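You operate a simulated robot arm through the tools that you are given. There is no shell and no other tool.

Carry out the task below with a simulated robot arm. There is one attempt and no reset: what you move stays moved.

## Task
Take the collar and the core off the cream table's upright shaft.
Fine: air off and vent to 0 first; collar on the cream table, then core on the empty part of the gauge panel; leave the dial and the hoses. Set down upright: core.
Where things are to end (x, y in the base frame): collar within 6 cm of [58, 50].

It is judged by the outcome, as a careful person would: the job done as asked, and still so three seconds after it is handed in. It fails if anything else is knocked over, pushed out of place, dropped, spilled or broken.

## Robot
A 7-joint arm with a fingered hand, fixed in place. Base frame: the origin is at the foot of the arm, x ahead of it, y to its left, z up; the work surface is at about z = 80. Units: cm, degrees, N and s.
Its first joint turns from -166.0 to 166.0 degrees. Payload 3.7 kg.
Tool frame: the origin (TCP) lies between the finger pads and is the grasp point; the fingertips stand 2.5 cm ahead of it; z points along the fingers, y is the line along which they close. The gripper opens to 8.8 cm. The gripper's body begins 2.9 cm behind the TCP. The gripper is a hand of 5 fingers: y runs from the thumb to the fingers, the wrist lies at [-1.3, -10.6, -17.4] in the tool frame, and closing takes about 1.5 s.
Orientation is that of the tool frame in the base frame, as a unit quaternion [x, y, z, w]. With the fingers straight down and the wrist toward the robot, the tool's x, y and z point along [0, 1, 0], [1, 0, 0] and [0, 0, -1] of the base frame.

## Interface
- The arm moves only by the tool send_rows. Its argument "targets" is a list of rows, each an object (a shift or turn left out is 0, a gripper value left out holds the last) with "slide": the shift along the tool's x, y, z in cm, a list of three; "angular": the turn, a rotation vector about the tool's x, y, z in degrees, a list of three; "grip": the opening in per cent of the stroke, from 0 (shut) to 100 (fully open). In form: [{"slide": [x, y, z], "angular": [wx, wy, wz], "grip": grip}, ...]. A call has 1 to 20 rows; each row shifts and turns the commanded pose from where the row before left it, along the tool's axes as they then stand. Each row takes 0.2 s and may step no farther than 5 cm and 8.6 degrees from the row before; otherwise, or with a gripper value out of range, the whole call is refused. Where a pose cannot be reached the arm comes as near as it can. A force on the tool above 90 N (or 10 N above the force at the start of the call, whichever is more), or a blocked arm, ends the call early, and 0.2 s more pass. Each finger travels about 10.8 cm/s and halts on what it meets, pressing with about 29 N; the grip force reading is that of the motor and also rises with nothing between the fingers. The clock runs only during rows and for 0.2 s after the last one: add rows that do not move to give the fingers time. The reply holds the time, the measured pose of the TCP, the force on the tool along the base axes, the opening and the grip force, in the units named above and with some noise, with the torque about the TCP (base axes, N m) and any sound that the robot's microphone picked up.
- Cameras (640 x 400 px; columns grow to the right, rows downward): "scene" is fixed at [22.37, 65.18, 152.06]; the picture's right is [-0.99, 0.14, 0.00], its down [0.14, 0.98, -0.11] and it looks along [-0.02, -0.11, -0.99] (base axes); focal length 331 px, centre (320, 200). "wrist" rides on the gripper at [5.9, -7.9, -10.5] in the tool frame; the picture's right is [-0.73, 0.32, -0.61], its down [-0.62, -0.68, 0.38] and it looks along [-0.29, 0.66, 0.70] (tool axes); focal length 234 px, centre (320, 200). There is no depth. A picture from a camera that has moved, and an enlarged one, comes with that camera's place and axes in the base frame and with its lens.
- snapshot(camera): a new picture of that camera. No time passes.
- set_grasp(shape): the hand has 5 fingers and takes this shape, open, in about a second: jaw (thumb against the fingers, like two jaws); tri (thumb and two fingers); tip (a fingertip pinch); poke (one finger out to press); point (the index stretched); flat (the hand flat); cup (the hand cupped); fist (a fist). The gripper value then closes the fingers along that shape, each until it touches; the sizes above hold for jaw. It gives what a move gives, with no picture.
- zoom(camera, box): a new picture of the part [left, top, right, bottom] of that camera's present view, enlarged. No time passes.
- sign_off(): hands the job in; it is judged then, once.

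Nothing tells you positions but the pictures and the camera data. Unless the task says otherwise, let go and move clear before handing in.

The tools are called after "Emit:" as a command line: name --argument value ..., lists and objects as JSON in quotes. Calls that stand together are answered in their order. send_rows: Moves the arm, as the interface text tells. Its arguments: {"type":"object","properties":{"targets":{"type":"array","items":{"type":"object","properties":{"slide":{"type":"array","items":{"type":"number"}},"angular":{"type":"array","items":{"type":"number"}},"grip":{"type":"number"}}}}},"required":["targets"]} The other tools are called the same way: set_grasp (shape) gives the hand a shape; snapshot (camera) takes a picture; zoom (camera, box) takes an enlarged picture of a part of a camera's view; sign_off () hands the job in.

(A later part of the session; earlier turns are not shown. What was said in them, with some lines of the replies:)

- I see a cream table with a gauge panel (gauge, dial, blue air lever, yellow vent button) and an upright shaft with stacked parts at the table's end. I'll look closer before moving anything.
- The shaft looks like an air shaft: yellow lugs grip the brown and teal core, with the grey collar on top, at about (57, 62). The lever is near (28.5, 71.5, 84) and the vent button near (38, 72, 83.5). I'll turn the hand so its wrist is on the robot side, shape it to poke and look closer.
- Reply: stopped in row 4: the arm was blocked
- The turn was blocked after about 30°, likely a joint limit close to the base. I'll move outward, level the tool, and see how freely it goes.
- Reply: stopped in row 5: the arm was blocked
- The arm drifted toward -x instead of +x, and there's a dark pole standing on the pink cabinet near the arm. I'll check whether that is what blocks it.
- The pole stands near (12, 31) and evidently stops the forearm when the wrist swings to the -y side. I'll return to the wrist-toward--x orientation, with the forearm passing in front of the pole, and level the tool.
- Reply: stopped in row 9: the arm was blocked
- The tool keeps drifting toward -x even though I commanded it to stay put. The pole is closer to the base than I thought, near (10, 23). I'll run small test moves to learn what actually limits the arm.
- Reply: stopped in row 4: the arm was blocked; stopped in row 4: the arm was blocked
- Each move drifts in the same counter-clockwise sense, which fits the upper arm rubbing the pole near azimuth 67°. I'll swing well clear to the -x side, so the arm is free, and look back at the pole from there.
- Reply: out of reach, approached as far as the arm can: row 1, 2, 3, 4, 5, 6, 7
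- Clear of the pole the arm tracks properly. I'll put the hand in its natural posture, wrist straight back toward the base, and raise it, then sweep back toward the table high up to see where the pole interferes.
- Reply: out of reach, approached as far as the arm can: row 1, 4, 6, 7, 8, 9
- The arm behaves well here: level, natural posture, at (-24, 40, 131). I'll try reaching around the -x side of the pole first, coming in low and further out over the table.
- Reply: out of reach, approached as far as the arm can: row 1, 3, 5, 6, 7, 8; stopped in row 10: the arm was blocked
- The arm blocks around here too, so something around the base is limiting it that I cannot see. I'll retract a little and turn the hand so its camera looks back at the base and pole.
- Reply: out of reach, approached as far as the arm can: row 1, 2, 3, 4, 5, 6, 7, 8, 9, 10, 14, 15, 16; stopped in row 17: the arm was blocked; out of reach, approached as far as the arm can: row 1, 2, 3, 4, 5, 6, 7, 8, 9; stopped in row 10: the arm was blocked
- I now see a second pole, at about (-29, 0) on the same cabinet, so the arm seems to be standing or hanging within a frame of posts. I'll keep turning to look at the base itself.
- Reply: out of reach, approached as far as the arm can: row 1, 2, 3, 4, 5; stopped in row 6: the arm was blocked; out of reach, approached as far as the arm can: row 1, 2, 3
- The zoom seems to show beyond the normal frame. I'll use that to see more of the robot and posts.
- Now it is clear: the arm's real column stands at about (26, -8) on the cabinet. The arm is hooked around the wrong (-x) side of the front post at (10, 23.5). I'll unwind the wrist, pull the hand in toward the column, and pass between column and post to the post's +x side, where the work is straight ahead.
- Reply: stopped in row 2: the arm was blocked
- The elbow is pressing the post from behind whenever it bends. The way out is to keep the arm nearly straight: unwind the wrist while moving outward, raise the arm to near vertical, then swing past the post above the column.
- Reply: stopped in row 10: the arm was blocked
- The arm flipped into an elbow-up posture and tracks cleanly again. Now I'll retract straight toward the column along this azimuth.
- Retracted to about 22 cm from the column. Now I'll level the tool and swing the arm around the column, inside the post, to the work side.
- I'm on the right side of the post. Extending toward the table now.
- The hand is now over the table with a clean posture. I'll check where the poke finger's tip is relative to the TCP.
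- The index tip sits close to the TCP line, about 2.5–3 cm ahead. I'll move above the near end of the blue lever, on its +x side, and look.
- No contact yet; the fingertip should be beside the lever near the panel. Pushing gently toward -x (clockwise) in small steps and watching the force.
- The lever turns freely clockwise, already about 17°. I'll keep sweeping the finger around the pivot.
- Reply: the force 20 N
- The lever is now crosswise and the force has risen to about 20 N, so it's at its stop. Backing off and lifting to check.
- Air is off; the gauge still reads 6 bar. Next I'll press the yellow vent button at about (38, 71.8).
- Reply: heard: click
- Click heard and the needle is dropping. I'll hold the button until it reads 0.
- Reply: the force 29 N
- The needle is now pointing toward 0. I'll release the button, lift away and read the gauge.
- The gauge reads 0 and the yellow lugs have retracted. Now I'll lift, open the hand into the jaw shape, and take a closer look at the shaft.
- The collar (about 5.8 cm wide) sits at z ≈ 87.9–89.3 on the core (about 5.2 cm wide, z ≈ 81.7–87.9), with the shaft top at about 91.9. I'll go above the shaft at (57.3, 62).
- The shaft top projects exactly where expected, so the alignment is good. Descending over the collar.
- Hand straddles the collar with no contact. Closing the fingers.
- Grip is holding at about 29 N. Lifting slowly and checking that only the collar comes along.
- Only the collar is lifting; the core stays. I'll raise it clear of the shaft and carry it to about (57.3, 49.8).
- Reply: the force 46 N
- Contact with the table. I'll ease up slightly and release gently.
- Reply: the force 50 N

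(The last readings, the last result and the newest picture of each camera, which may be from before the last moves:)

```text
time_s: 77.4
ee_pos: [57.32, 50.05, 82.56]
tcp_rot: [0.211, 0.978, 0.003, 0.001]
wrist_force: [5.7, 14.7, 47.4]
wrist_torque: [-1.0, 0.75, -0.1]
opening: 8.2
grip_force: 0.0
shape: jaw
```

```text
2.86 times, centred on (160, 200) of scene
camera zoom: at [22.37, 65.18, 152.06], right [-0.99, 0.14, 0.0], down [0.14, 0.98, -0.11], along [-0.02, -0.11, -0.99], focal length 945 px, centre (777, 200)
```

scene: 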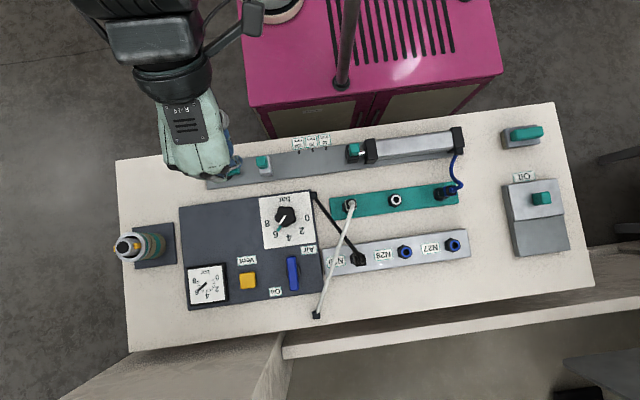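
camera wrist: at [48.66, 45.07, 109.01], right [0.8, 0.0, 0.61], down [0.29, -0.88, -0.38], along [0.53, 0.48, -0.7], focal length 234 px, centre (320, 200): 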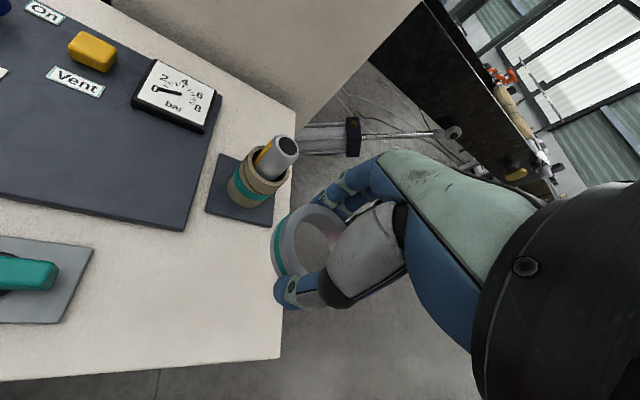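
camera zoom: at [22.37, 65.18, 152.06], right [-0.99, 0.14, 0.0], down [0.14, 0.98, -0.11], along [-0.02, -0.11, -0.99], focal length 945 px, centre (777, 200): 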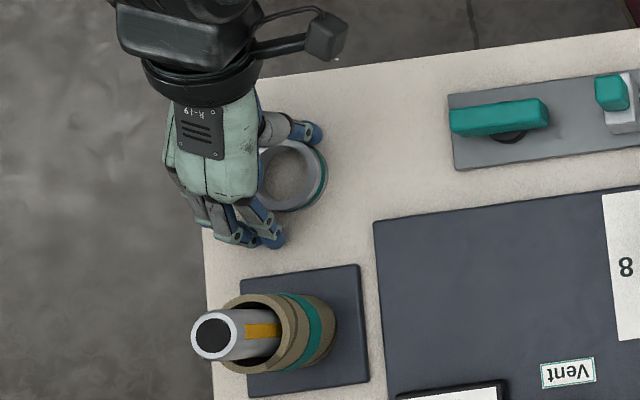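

The thumb tip is resting on the table. Lifting straight up and away from the collar.

Emit:
send_rows --targets '[{"slide": [0, 0, -0.5], "grip": 100}, {"slide": [0, 0, -0.7]}, {"slide": [0, 0, -1]}, {}, {"slide": [0, 0, -2]}, {"slide": [0, 0, -3]}, {"slide": [0, 0, -4]}, {"slide": [0, 0, -4]}, {}]'

Emit:
snapshot --camera "wrist"

Emit:
zoom --camera "scene" --box '[90, 130, 230, 270]'

```text
time_s: 79.4
ee_pos: [57.49, 49.73, 97.63]
tcp_rot: [0.21, 0.978, -0.001, 0.0]
wrist_force: [-0.6, -0.4, 0.1]
wrist_torque: [-0.01, -0.06, 0.01]
opening: 8.8
grip_force: 0.1
shape: jaw
```

```text
taken
camera wrist: at [48.87, 44.88, 108.16], right [0.8, 0.0, 0.61], down [0.29, -0.88, -0.38], along [0.53, 0.48, -0.7], focal length 234 px, centre (320, 200)
```

wrist: 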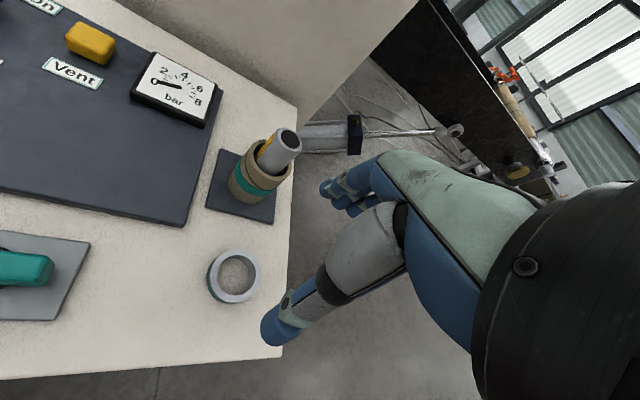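

```text
2.86 times, centred on (160, 200) of scene
camera zoom: at [22.37, 65.18, 152.06], right [-0.99, 0.14, 0.0], down [0.14, 0.98, -0.11], along [-0.02, -0.11, -0.99], focal length 945 px, centre (777, 200)
```

zoom: 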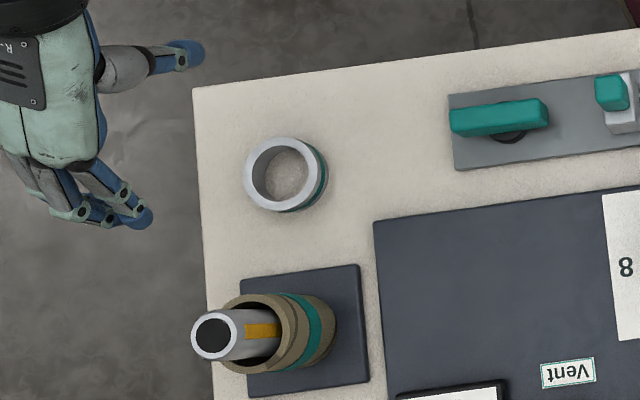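

The collar stands flat at about (57.9, 50.1). Next is the core. I'll return over the shaft and descend carefully, watching for the palm meeting the shaft top.

Emit:
send_rows --targets '[{"slide": [0, 0, -1.5]}, {"slide": [1.3, 2.78, 0]}, {"slide": [1.3, 2.78, 0]}, {"slide": [1.3, 2.78, 0]}, {"slide": [1.3, 2.78, 0]}, {}, {}]'

Emit:
zoom --camera "wrist" --box '[200, 180, 340, 320]'

Emit:
zoom --camera "scene" --box '[90, 190, 190, 290]'

```text
time_s: 81.0
ee_pos: [57.0, 62.15, 99.27]
tcp_rot: [0.21, 0.978, 0.001, 0.0]
wrist_force: [-0.5, 0.0, -0.8]
wrist_torque: [-0.02, 0.0, 0.0]
opening: 8.78
grip_force: 0.1
shape: jaw
```

```text
2.86 times, centred on (270, 250) of wrist
camera zoom: at [48.5, 57.35, 109.68], right [0.8, 0.0, 0.61], down [0.29, -0.88, -0.38], along [0.53, 0.48, -0.7], focal length 669 px, centre (463, 57)
```

zoom: 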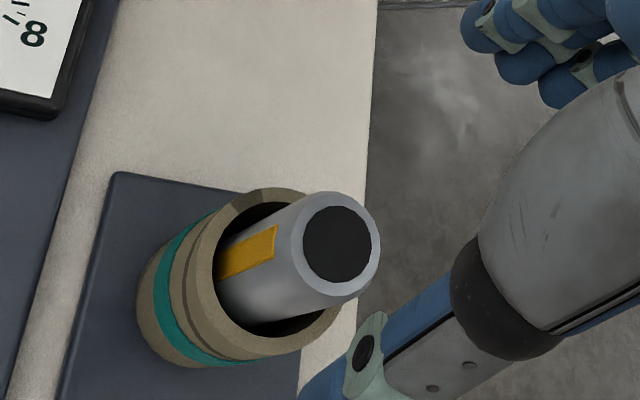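

```text
4.00 times, centred on (140, 240) of scene
camera zoom: at [22.37, 65.18, 152.06], right [-0.99, 0.14, 0.0], down [0.14, 0.98, -0.11], along [-0.02, -0.11, -0.99], focal length 1323 px, centre (1040, 40)
```

zoom: 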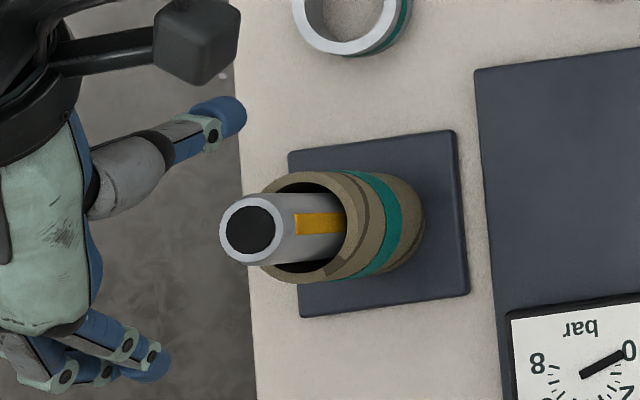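

Emit:
send_rows --targets '[{"slide": [-0.25, 0.0, 3]}, {"slide": [0, 0, 3]}, {"slide": [0, 0, 2]}, {"slide": [0, 0, 1]}, {}]'

Emit:
send_rows --targets '[{"slide": [0, 0, 0.3]}, {"slide": [0, 0, 0.3]}, {}]'

Emit:
send_rows --targets '[{"slide": [0, 0, 0.3]}, {}]'

Emit:
zoom --camera "scene" --box '[90, 190, 190, 290]'

Emit:
zoom --camera "wrist" --box '[200, 150, 400, 350]'

```text
time_s: 82.2
ee_pos: [57.27, 62.12, 90.08]
tcp_rot: [0.21, 0.978, 0.0, -0.001]
wrist_force: [-0.4, 0.3, -0.3]
wrist_torque: [0.02, 0.0, 0.05]
opening: 8.77
grip_force: 0.1
shape: jaw
```

```text
time_s: 83.0
ee_pos: [57.3, 62.08, 89.54]
tcp_rot: [0.211, 0.978, 0.001, 0.0]
wrist_force: [0.6, -0.4, -0.1]
wrist_torque: [-0.01, 0.01, -0.02]
opening: 8.8
grip_force: 0.2
shape: jaw
```

```text
time_s: 83.6
ee_pos: [57.25, 62.18, 89.23]
tcp_rot: [0.211, 0.977, 0.0, 0.001]
wrist_force: [0.3, 0.6, 0.2]
wrist_torque: [0.01, -0.01, 0.02]
opening: 8.77
grip_force: 0.0
shape: jaw
```

```text
4.00 times, centred on (140, 240) of scene
camera zoom: at [22.37, 65.18, 152.06], right [-0.99, 0.14, 0.0], down [0.14, 0.98, -0.11], along [-0.02, -0.11, -0.99], focal length 1323 px, centre (1040, 40)
```

zoom: 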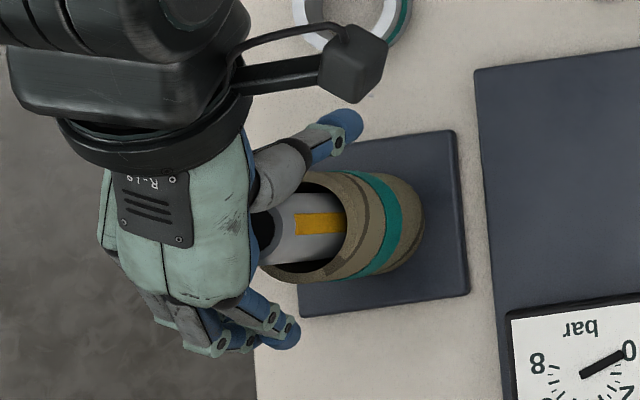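

```text
2.00 times, centred on (300, 250) of wrist
camera zoom: at [48.74, 57.24, 99.69], right [0.8, 0.0, 0.61], down [0.29, -0.88, -0.38], along [0.53, 0.48, -0.7], focal length 468 px, centre (360, 100)
```

zoom: 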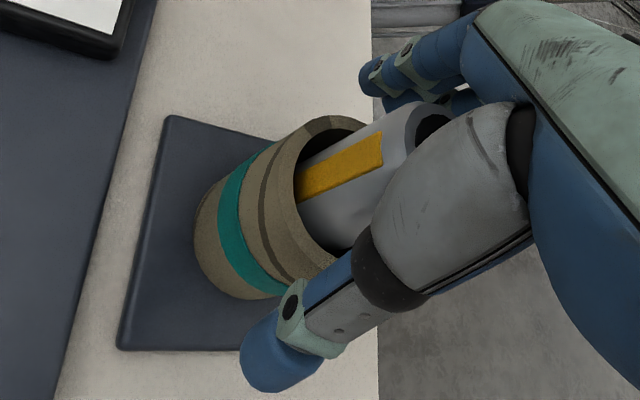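

No contact yet. Going lower in small steps.

Emit:
send_rows --targets '[{"slide": [0, 0, 0.3]}, {}]'

Emit:
send_rows --targets '[{"slide": [0, 0, 0.3]}, {}]'

Emit:
send_rows --targets '[{"slide": [0, 0, 0.3]}, {}]'

```text
time_s: 84.2
ee_pos: [57.31, 62.1, 88.91]
tcp_rot: [0.21, 0.978, -0.001, -0.001]
wrist_force: [-0.1, 0.5, 0.9]
wrist_torque: [-0.02, -0.02, 0.02]
opening: 8.8
grip_force: 0.1
shape: jaw
```

```text
time_s: 84.8
ee_pos: [57.24, 62.1, 88.62]
tcp_rot: [0.211, 0.978, 0.0, 0.001]
wrist_force: [0.4, 1.0, 0.0]
wrist_torque: [0.03, -0.02, 0.03]
opening: 8.77
grip_force: 0.2
shape: jaw
```

```text
time_s: 85.4
ee_pos: [57.25, 62.21, 88.3]
tcp_rot: [0.211, 0.978, 0.001, 0.0]
wrist_force: [0.0, -0.6, -0.2]
wrist_torque: [0.04, -0.01, 0.04]
opening: 8.76
grip_force: 0.0
shape: jaw
```

Emit:
send_rows --targets '[{"slide": [0, 0, 0.3]}, {}]'

Emit:
send_rows --targets '[{"grip": 60}, {"grip": 40}, {"grip": 25}, {"grip": 20}, {"grip": 20}, {"grip": 20}, {"grip": 20}, {"grip": 20}]'

Emit:
zoom --camera "scene" --box '[90, 190, 190, 290]'

Emit:
zoom --camera "wrist" --box '[200, 150, 400, 350]'

```text
time_s: 86.0
ee_pos: [57.21, 62.17, 87.95]
tcp_rot: [0.21, 0.978, 0.0, 0.001]
wrist_force: [0.0, -0.4, -0.2]
wrist_torque: [-0.01, 0.01, -0.03]
opening: 8.78
grip_force: 0.1
shape: jaw
```

```text
time_s: 87.8
ee_pos: [57.2, 62.12, 88.13]
tcp_rot: [0.211, 0.977, -0.001, 0.0]
wrist_force: [-0.4, 0.1, 0.2]
wrist_torque: [0.05, 0.0, -0.03]
opening: 4.44
grip_force: 28.8
shape: jaw
```

```text
4.00 times, centred on (140, 240) of scene
camera zoom: at [22.37, 65.18, 152.06], right [-0.99, 0.14, 0.0], down [0.14, 0.98, -0.11], along [-0.02, -0.11, -0.99], focal length 1323 px, centre (1040, 40)
```

zoom: 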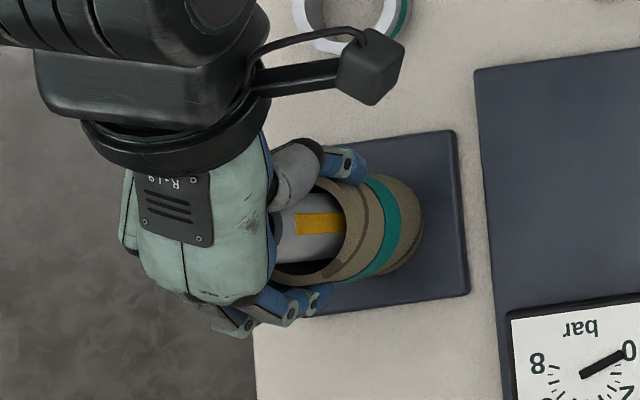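

```text
2.00 times, centred on (300, 250) of wrist
camera zoom: at [48.67, 57.26, 98.48], right [0.8, 0.0, 0.61], down [0.29, -0.88, -0.38], along [0.53, 0.48, -0.7], focal length 468 px, centre (360, 100)
```

zoom: 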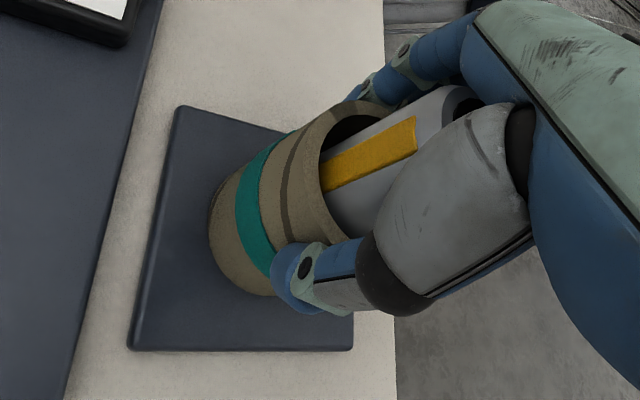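

Firm grip around the core's top 2 cm. Lifting straight up slowly.

Emit:
send_rows --targets '[{"slide": [0, 0, -0.4]}, {"slide": [0, 0, -0.5]}, {"slide": [0, 0, -0.6]}, {}]'

Emit:
zoom --camera "wrist" --box '[200, 150, 400, 350]'

Emit:
zoom --camera "scene" --box '[90, 190, 190, 290]'

```text
time_s: 88.8
ee_pos: [57.34, 62.12, 89.59]
tcp_rot: [0.209, 0.978, 0.0, 0.0]
wrist_force: [0.2, 0.1, -0.5]
wrist_torque: [-0.02, 0.01, -0.02]
opening: 4.41
grip_force: 29.8
shape: jaw
```

```text
2.00 times, centred on (300, 250) of wrist
camera zoom: at [48.69, 57.29, 100.05], right [0.79, 0.0, 0.61], down [0.29, -0.88, -0.38], along [0.53, 0.48, -0.7], focal length 468 px, centre (360, 100)
```

zoom: 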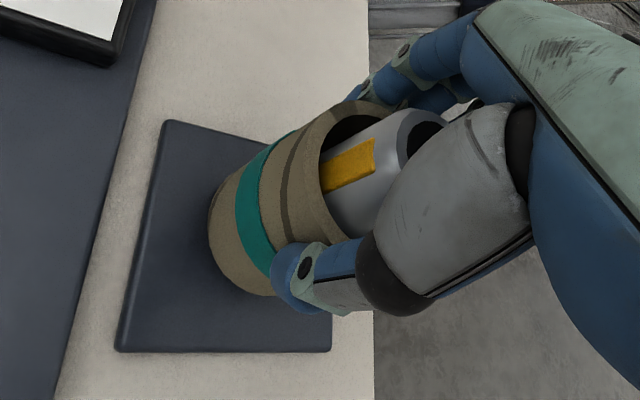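

```text
4.00 times, centred on (140, 240) of scene
camera zoom: at [22.37, 65.18, 152.06], right [-0.99, 0.14, 0.0], down [0.14, 0.98, -0.11], along [-0.02, -0.11, -0.99], focal length 1323 px, centre (1040, 40)
```

zoom: 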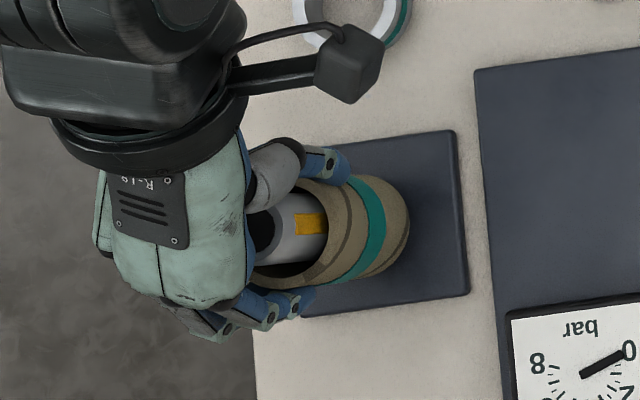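

The core follows smoothly. Raising it fully clear of the shaft, then carrying it over to the empty panel area around (42.5, 61).

Emit:
send_rows --targets '[{"slide": [0, 0, -1.2]}, {"slide": [0, 0, -1.2]}, {"slide": [0, 0, -1.2]}, {"slide": [0, 0, -1.2]}, {"slide": [0, 0, -1.2]}, {"slide": [0, 0, -1.2]}, {"slide": [0, 0, -1.2]}, {"slide": [0, 0, -1.5]}, {"slide": [0, 0, -1.5]}, {}]'

Emit:
snapshot --camera "wrist"

Emit:
zoom --camera "scene" --box '[60, 160, 220, 300]'

```text
time_s: 91.0
ee_pos: [57.26, 62.18, 100.92]
tcp_rot: [0.21, 0.978, 0.0, 0.0]
wrist_force: [0.6, -0.5, -0.8]
wrist_torque: [-0.02, 0.02, 0.01]
opening: 4.42
grip_force: 29.2
shape: jaw
```

```text
taken
camera wrist: at [48.69, 57.29, 111.34], right [0.8, 0.0, 0.61], down [0.29, -0.88, -0.38], along [0.53, 0.48, -0.7], focal length 234 px, centre (320, 200)
```

wrist: 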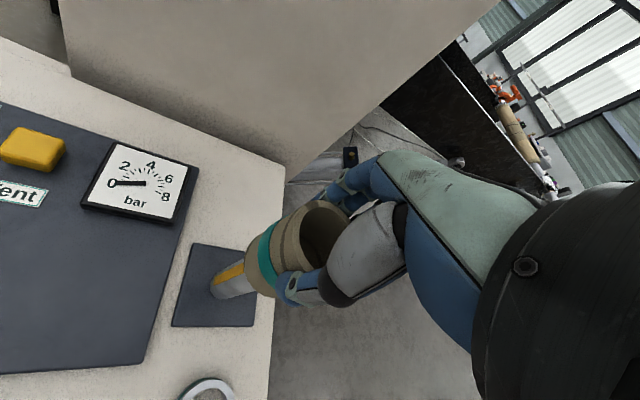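

```text
2.86 times, centred on (140, 230) of scene
camera zoom: at [22.37, 65.18, 152.06], right [-0.99, 0.14, 0.0], down [0.14, 0.98, -0.11], along [-0.02, -0.11, -0.99], focal length 945 px, centre (834, 114)
```

zoom: 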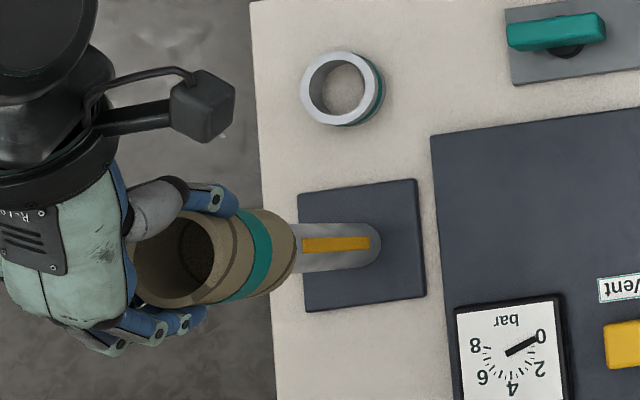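

Emit:
send_rows --targets '[{"slide": [0, 0, -1.5]}, {"slide": [2.6, -1.45, 0]}, {"slide": [2.6, -1.45, 0]}, {"slide": [2.6, -1.45, 0]}, {"slide": [2.6, -1.45, 0]}, {"slide": [2.57, -1.45, 0]}, {}, {}]'

Emit:
snapshot --camera "wrist"

Emit:
zoom --camera "scene" --box '[100, 160, 280, 300]'

```text
time_s: 92.8
ee_pos: [42.51, 60.82, 102.53]
tcp_rot: [0.211, 0.977, 0.0, 0.0]
wrist_force: [-0.4, -0.1, -0.8]
wrist_torque: [-0.02, 0.0, 0.02]
opening: 4.44
grip_force: 28.9
shape: jaw
```

```text
taken
camera wrist: at [33.93, 55.86, 113.06], right [0.8, 0.0, 0.61], down [0.29, -0.88, -0.38], along [0.53, 0.48, -0.7], focal length 234 px, centre (320, 200)
```

wrist: 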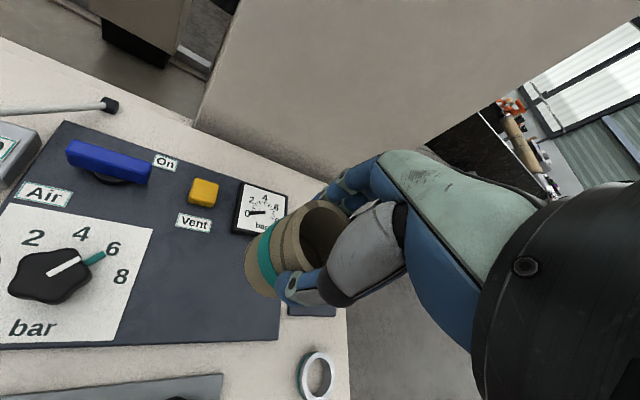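

```text
2.86 times, centred on (190, 230) of scene
camera zoom: at [22.37, 65.18, 152.06], right [-0.99, 0.14, 0.0], down [0.14, 0.98, -0.11], along [-0.02, -0.11, -0.99], focal length 945 px, centre (691, 114)
```

zoom: 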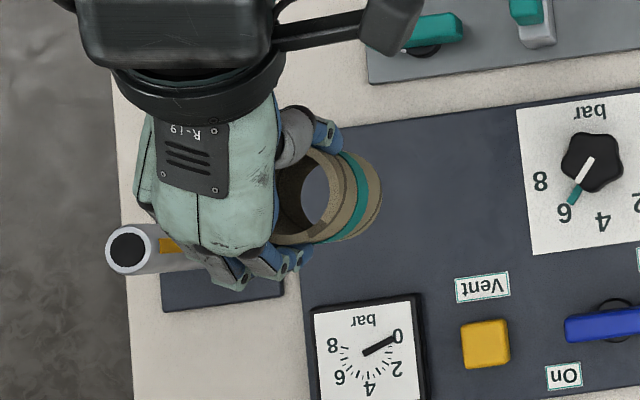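

Emit:
send_rows --targets '[{"slide": [0, 0, 3]}, {"slide": [0, 0, 3]}, {"slide": [0, 0, 3]}, {"slide": [0, 0, 2.5]}, {"slide": [0, 0, 1.2]}, {}]'

Emit:
send_rows --targets '[{"slide": [0, 0, 0.4]}, {"slide": [0, 0, 0.3]}, {}]'

Emit:
zoom --camera "wrist" --box '[180, 150, 400, 370]'

Emit:
zoom --camera "scene" --box '[140, 180, 280, 300]'

```text
time_s: 94.2
ee_pos: [42.51, 60.73, 89.78]
tcp_rot: [0.211, 0.977, 0.0, -0.001]
wrist_force: [-0.2, 0.1, -1.2]
wrist_torque: [0.0, 0.04, 0.02]
opening: 4.42
grip_force: 29.3
shape: jaw
```

```text
time_s: 95.0
ee_pos: [42.43, 60.82, 89.08]
tcp_rot: [0.21, 0.978, 0.0, -0.001]
wrist_force: [-0.7, 0.1, -0.2]
wrist_torque: [-0.02, 0.0, -0.05]
opening: 4.4
grip_force: 29.0
shape: jaw
```

```text
1.82 times, centred on (290, 260) of wrist
camera zoom: at [33.88, 55.96, 99.6], right [0.79, 0.0, 0.61], down [0.29, -0.88, -0.38], along [0.53, 0.48, -0.7], focal length 426 px, centre (374, 91)
```

zoom: 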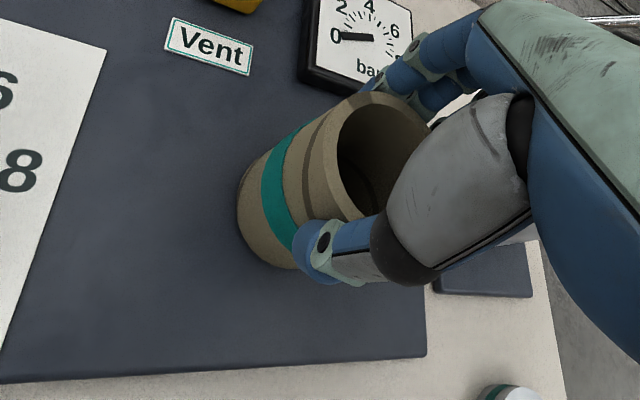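

```text
3.33 times, centred on (210, 240) of scene
camera zoom: at [22.37, 65.18, 152.06], right [-0.99, 0.14, 0.0], down [0.14, 0.98, -0.11], along [-0.02, -0.11, -0.99], focal length 1103 px, centre (687, 67)
```

zoom: 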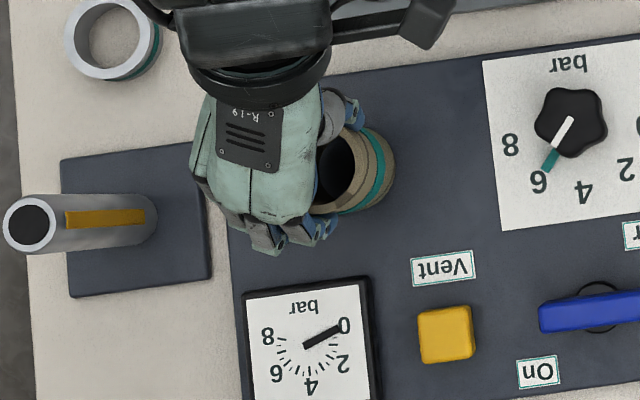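

Emit:
send_rows --targets '[{"slide": [0, 0, 0.3]}, {"slide": [0, 0, 0.3]}, {}]'

Emit:
send_rows --targets '[{"slide": [0, 0, 0.25]}, {}]'

Emit:
send_rows --targets '[{"slide": [0, 0, 0.2]}, {}]'

```text
time_s: 95.8
ee_pos: [42.45, 60.81, 88.46]
tcp_rot: [0.21, 0.978, 0.0, 0.0]
wrist_force: [-0.1, -0.3, -0.6]
wrist_torque: [0.03, 0.01, 0.01]
opening: 4.41
grip_force: 29.3
shape: jaw
```

```text
time_s: 96.4
ee_pos: [42.48, 60.89, 88.3]
tcp_rot: [0.211, 0.978, 0.001, 0.0]
wrist_force: [0.1, -0.6, 6.7]
wrist_torque: [0.0, -0.05, -0.03]
opening: 4.44
grip_force: 29.2
shape: jaw
```

```text
time_s: 97.0
ee_pos: [42.43, 60.83, 88.23]
tcp_rot: [0.211, 0.977, 0.001, -0.001]
wrist_force: [1.6, -2.5, 20.2]
wrist_torque: [-0.03, -0.03, 0.02]
opening: 4.46
grip_force: 28.6
shape: jaw
```

The core is standing on the panel. Easing the pressure and opening slowly.

Emit:
send_rows --targets '[{"slide": [0, 0, -0.15]}, {}, {"grip": 55}, {"grip": 60}, {"grip": 70}, {"grip": 85}, {"grip": 100}, {"grip": 100}, {"grip": 100}]'

Emit:
zoom --camera "wrist" --box '[180, 150, 400, 370]'

Emit:
zoom --camera "scene" --box '[140, 180, 280, 300]'

```text
time_s: 99.0
ee_pos: [42.4, 60.75, 88.32]
tcp_rot: [0.21, 0.978, 0.0, 0.0]
wrist_force: [0.2, 0.3, 0.8]
wrist_torque: [-0.01, 0.01, -0.01]
opening: 8.75
grip_force: 0.1
shape: jaw
```

```text
1.82 times, centred on (290, 260) of wrist
camera zoom: at [33.9, 55.99, 98.66], right [0.8, 0.0, 0.61], down [0.29, -0.88, -0.38], along [0.53, 0.48, -0.7], focal length 426 px, centre (374, 91)
```

zoom: 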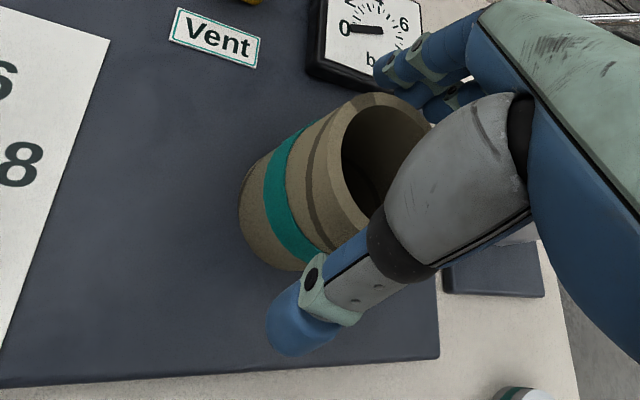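

```text
3.33 times, centred on (210, 240) of scene
camera zoom: at [22.37, 65.18, 152.06], right [-0.99, 0.14, 0.0], down [0.14, 0.98, -0.11], along [-0.02, -0.11, -0.99], focal length 1103 px, centre (687, 67)
```

zoom: 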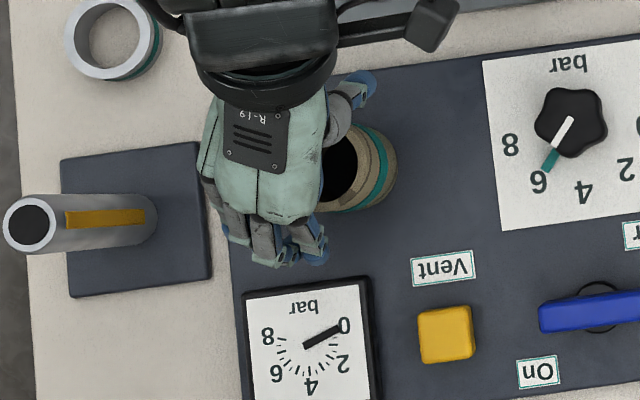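

Released cleanly. Lifting straight up and backing away.

Emit:
send_rows --targets '[{"slide": [0, 0, -0.8]}, {"slide": [0, 0, -1.5]}, {"slide": [0, 0, -2.5]}, {"slide": [0, 0, -3]}, {"slide": [0, 0, -4]}, {"slide": [0, 0, -4]}, {"slide": [0, -4, -2]}, {"slide": [0, -4, 0]}, {"slide": [0, -4, 0]}, {"slide": [0, -4, 0]}, {}, {}]'

Emit:
snapshot --camera "scene"

Emit:
zoom --camera "scene" --box '[100, 160, 340, 330]'

Emit:
snapshot --camera "wrist"

```text
time_s: 101.6
ee_pos: [35.85, 46.29, 106.06]
tcp_rot: [0.211, 0.978, 0.0, 0.0]
wrist_force: [-0.5, -0.8, -0.2]
wrist_torque: [0.01, -0.02, 0.01]
opening: 8.77
grip_force: 0.0
shape: jaw
```

```text
taken
```

scene: 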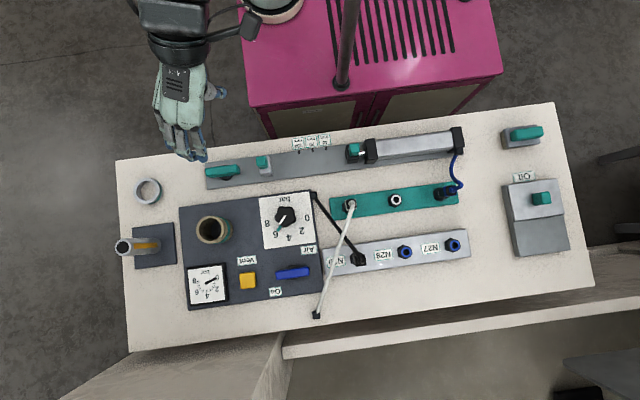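

```text
2.35 times, centred on (220, 245) of scene
camera zoom: at [22.37, 65.18, 152.06], right [-0.99, 0.14, 0.0], down [0.14, 0.98, -0.11], along [-0.02, -0.11, -0.99], focal length 778 px, centre (555, 94)
```

zoom: 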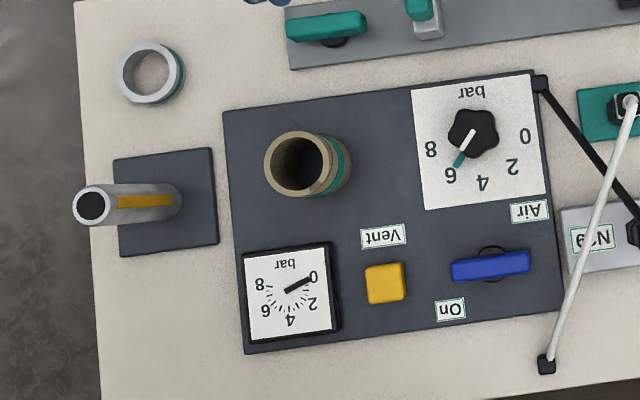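

```text
taken
camera wrist: at [27.36, 41.41, 116.47], right [0.8, 0.0, 0.61], down [0.29, -0.88, -0.38], along [0.53, 0.48, -0.7], focal length 234 px, centre (320, 200)
```

wrist: 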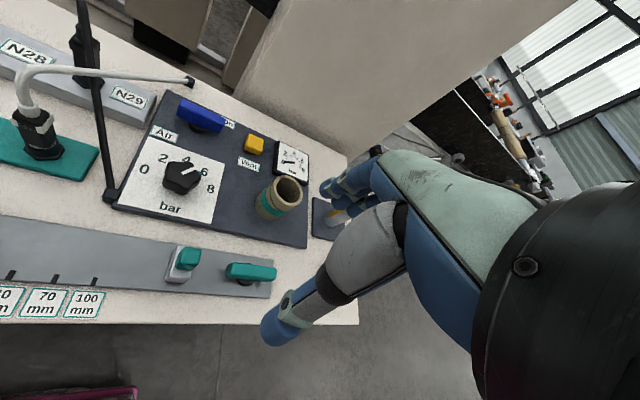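

The collar lies flat on the cream table at about (58, 50). The core stands upright on the empty part of the gauge panel. The air lever is off and the gauge reads 0; the dial and hoses are as they were. The hand is clear, so I'm handing the job in.

Emit:
sign_off

```text
The job is handed in.
```

The collar and the core are both off the shaft, and I've handed the job in; no verdict came back with the hand-in.

- **Air and vent:** I turned the air lever off first, then held the vent button. The gauge went to 0, still read 0 after release, and the yellow lugs on the shaft drew in.
- **Collar:** it lies flat on the cream table at about (58, 50), within the 6 cm allowed.
- **Core:** it stands upright on the empty part of the gauge panel, at about (42.5, 61).
- **Everything else:** the dial and hoses look unchanged in the last picture, and the hand is open and well clear.

Early on, before I touched anything on the table, several moves stopped as blocked. The arm had started out hooked around the front post on the pink cabinet and seems to have pressed against it. I backed it out and brought it around the other side. The post looked unmoved in later pictures.
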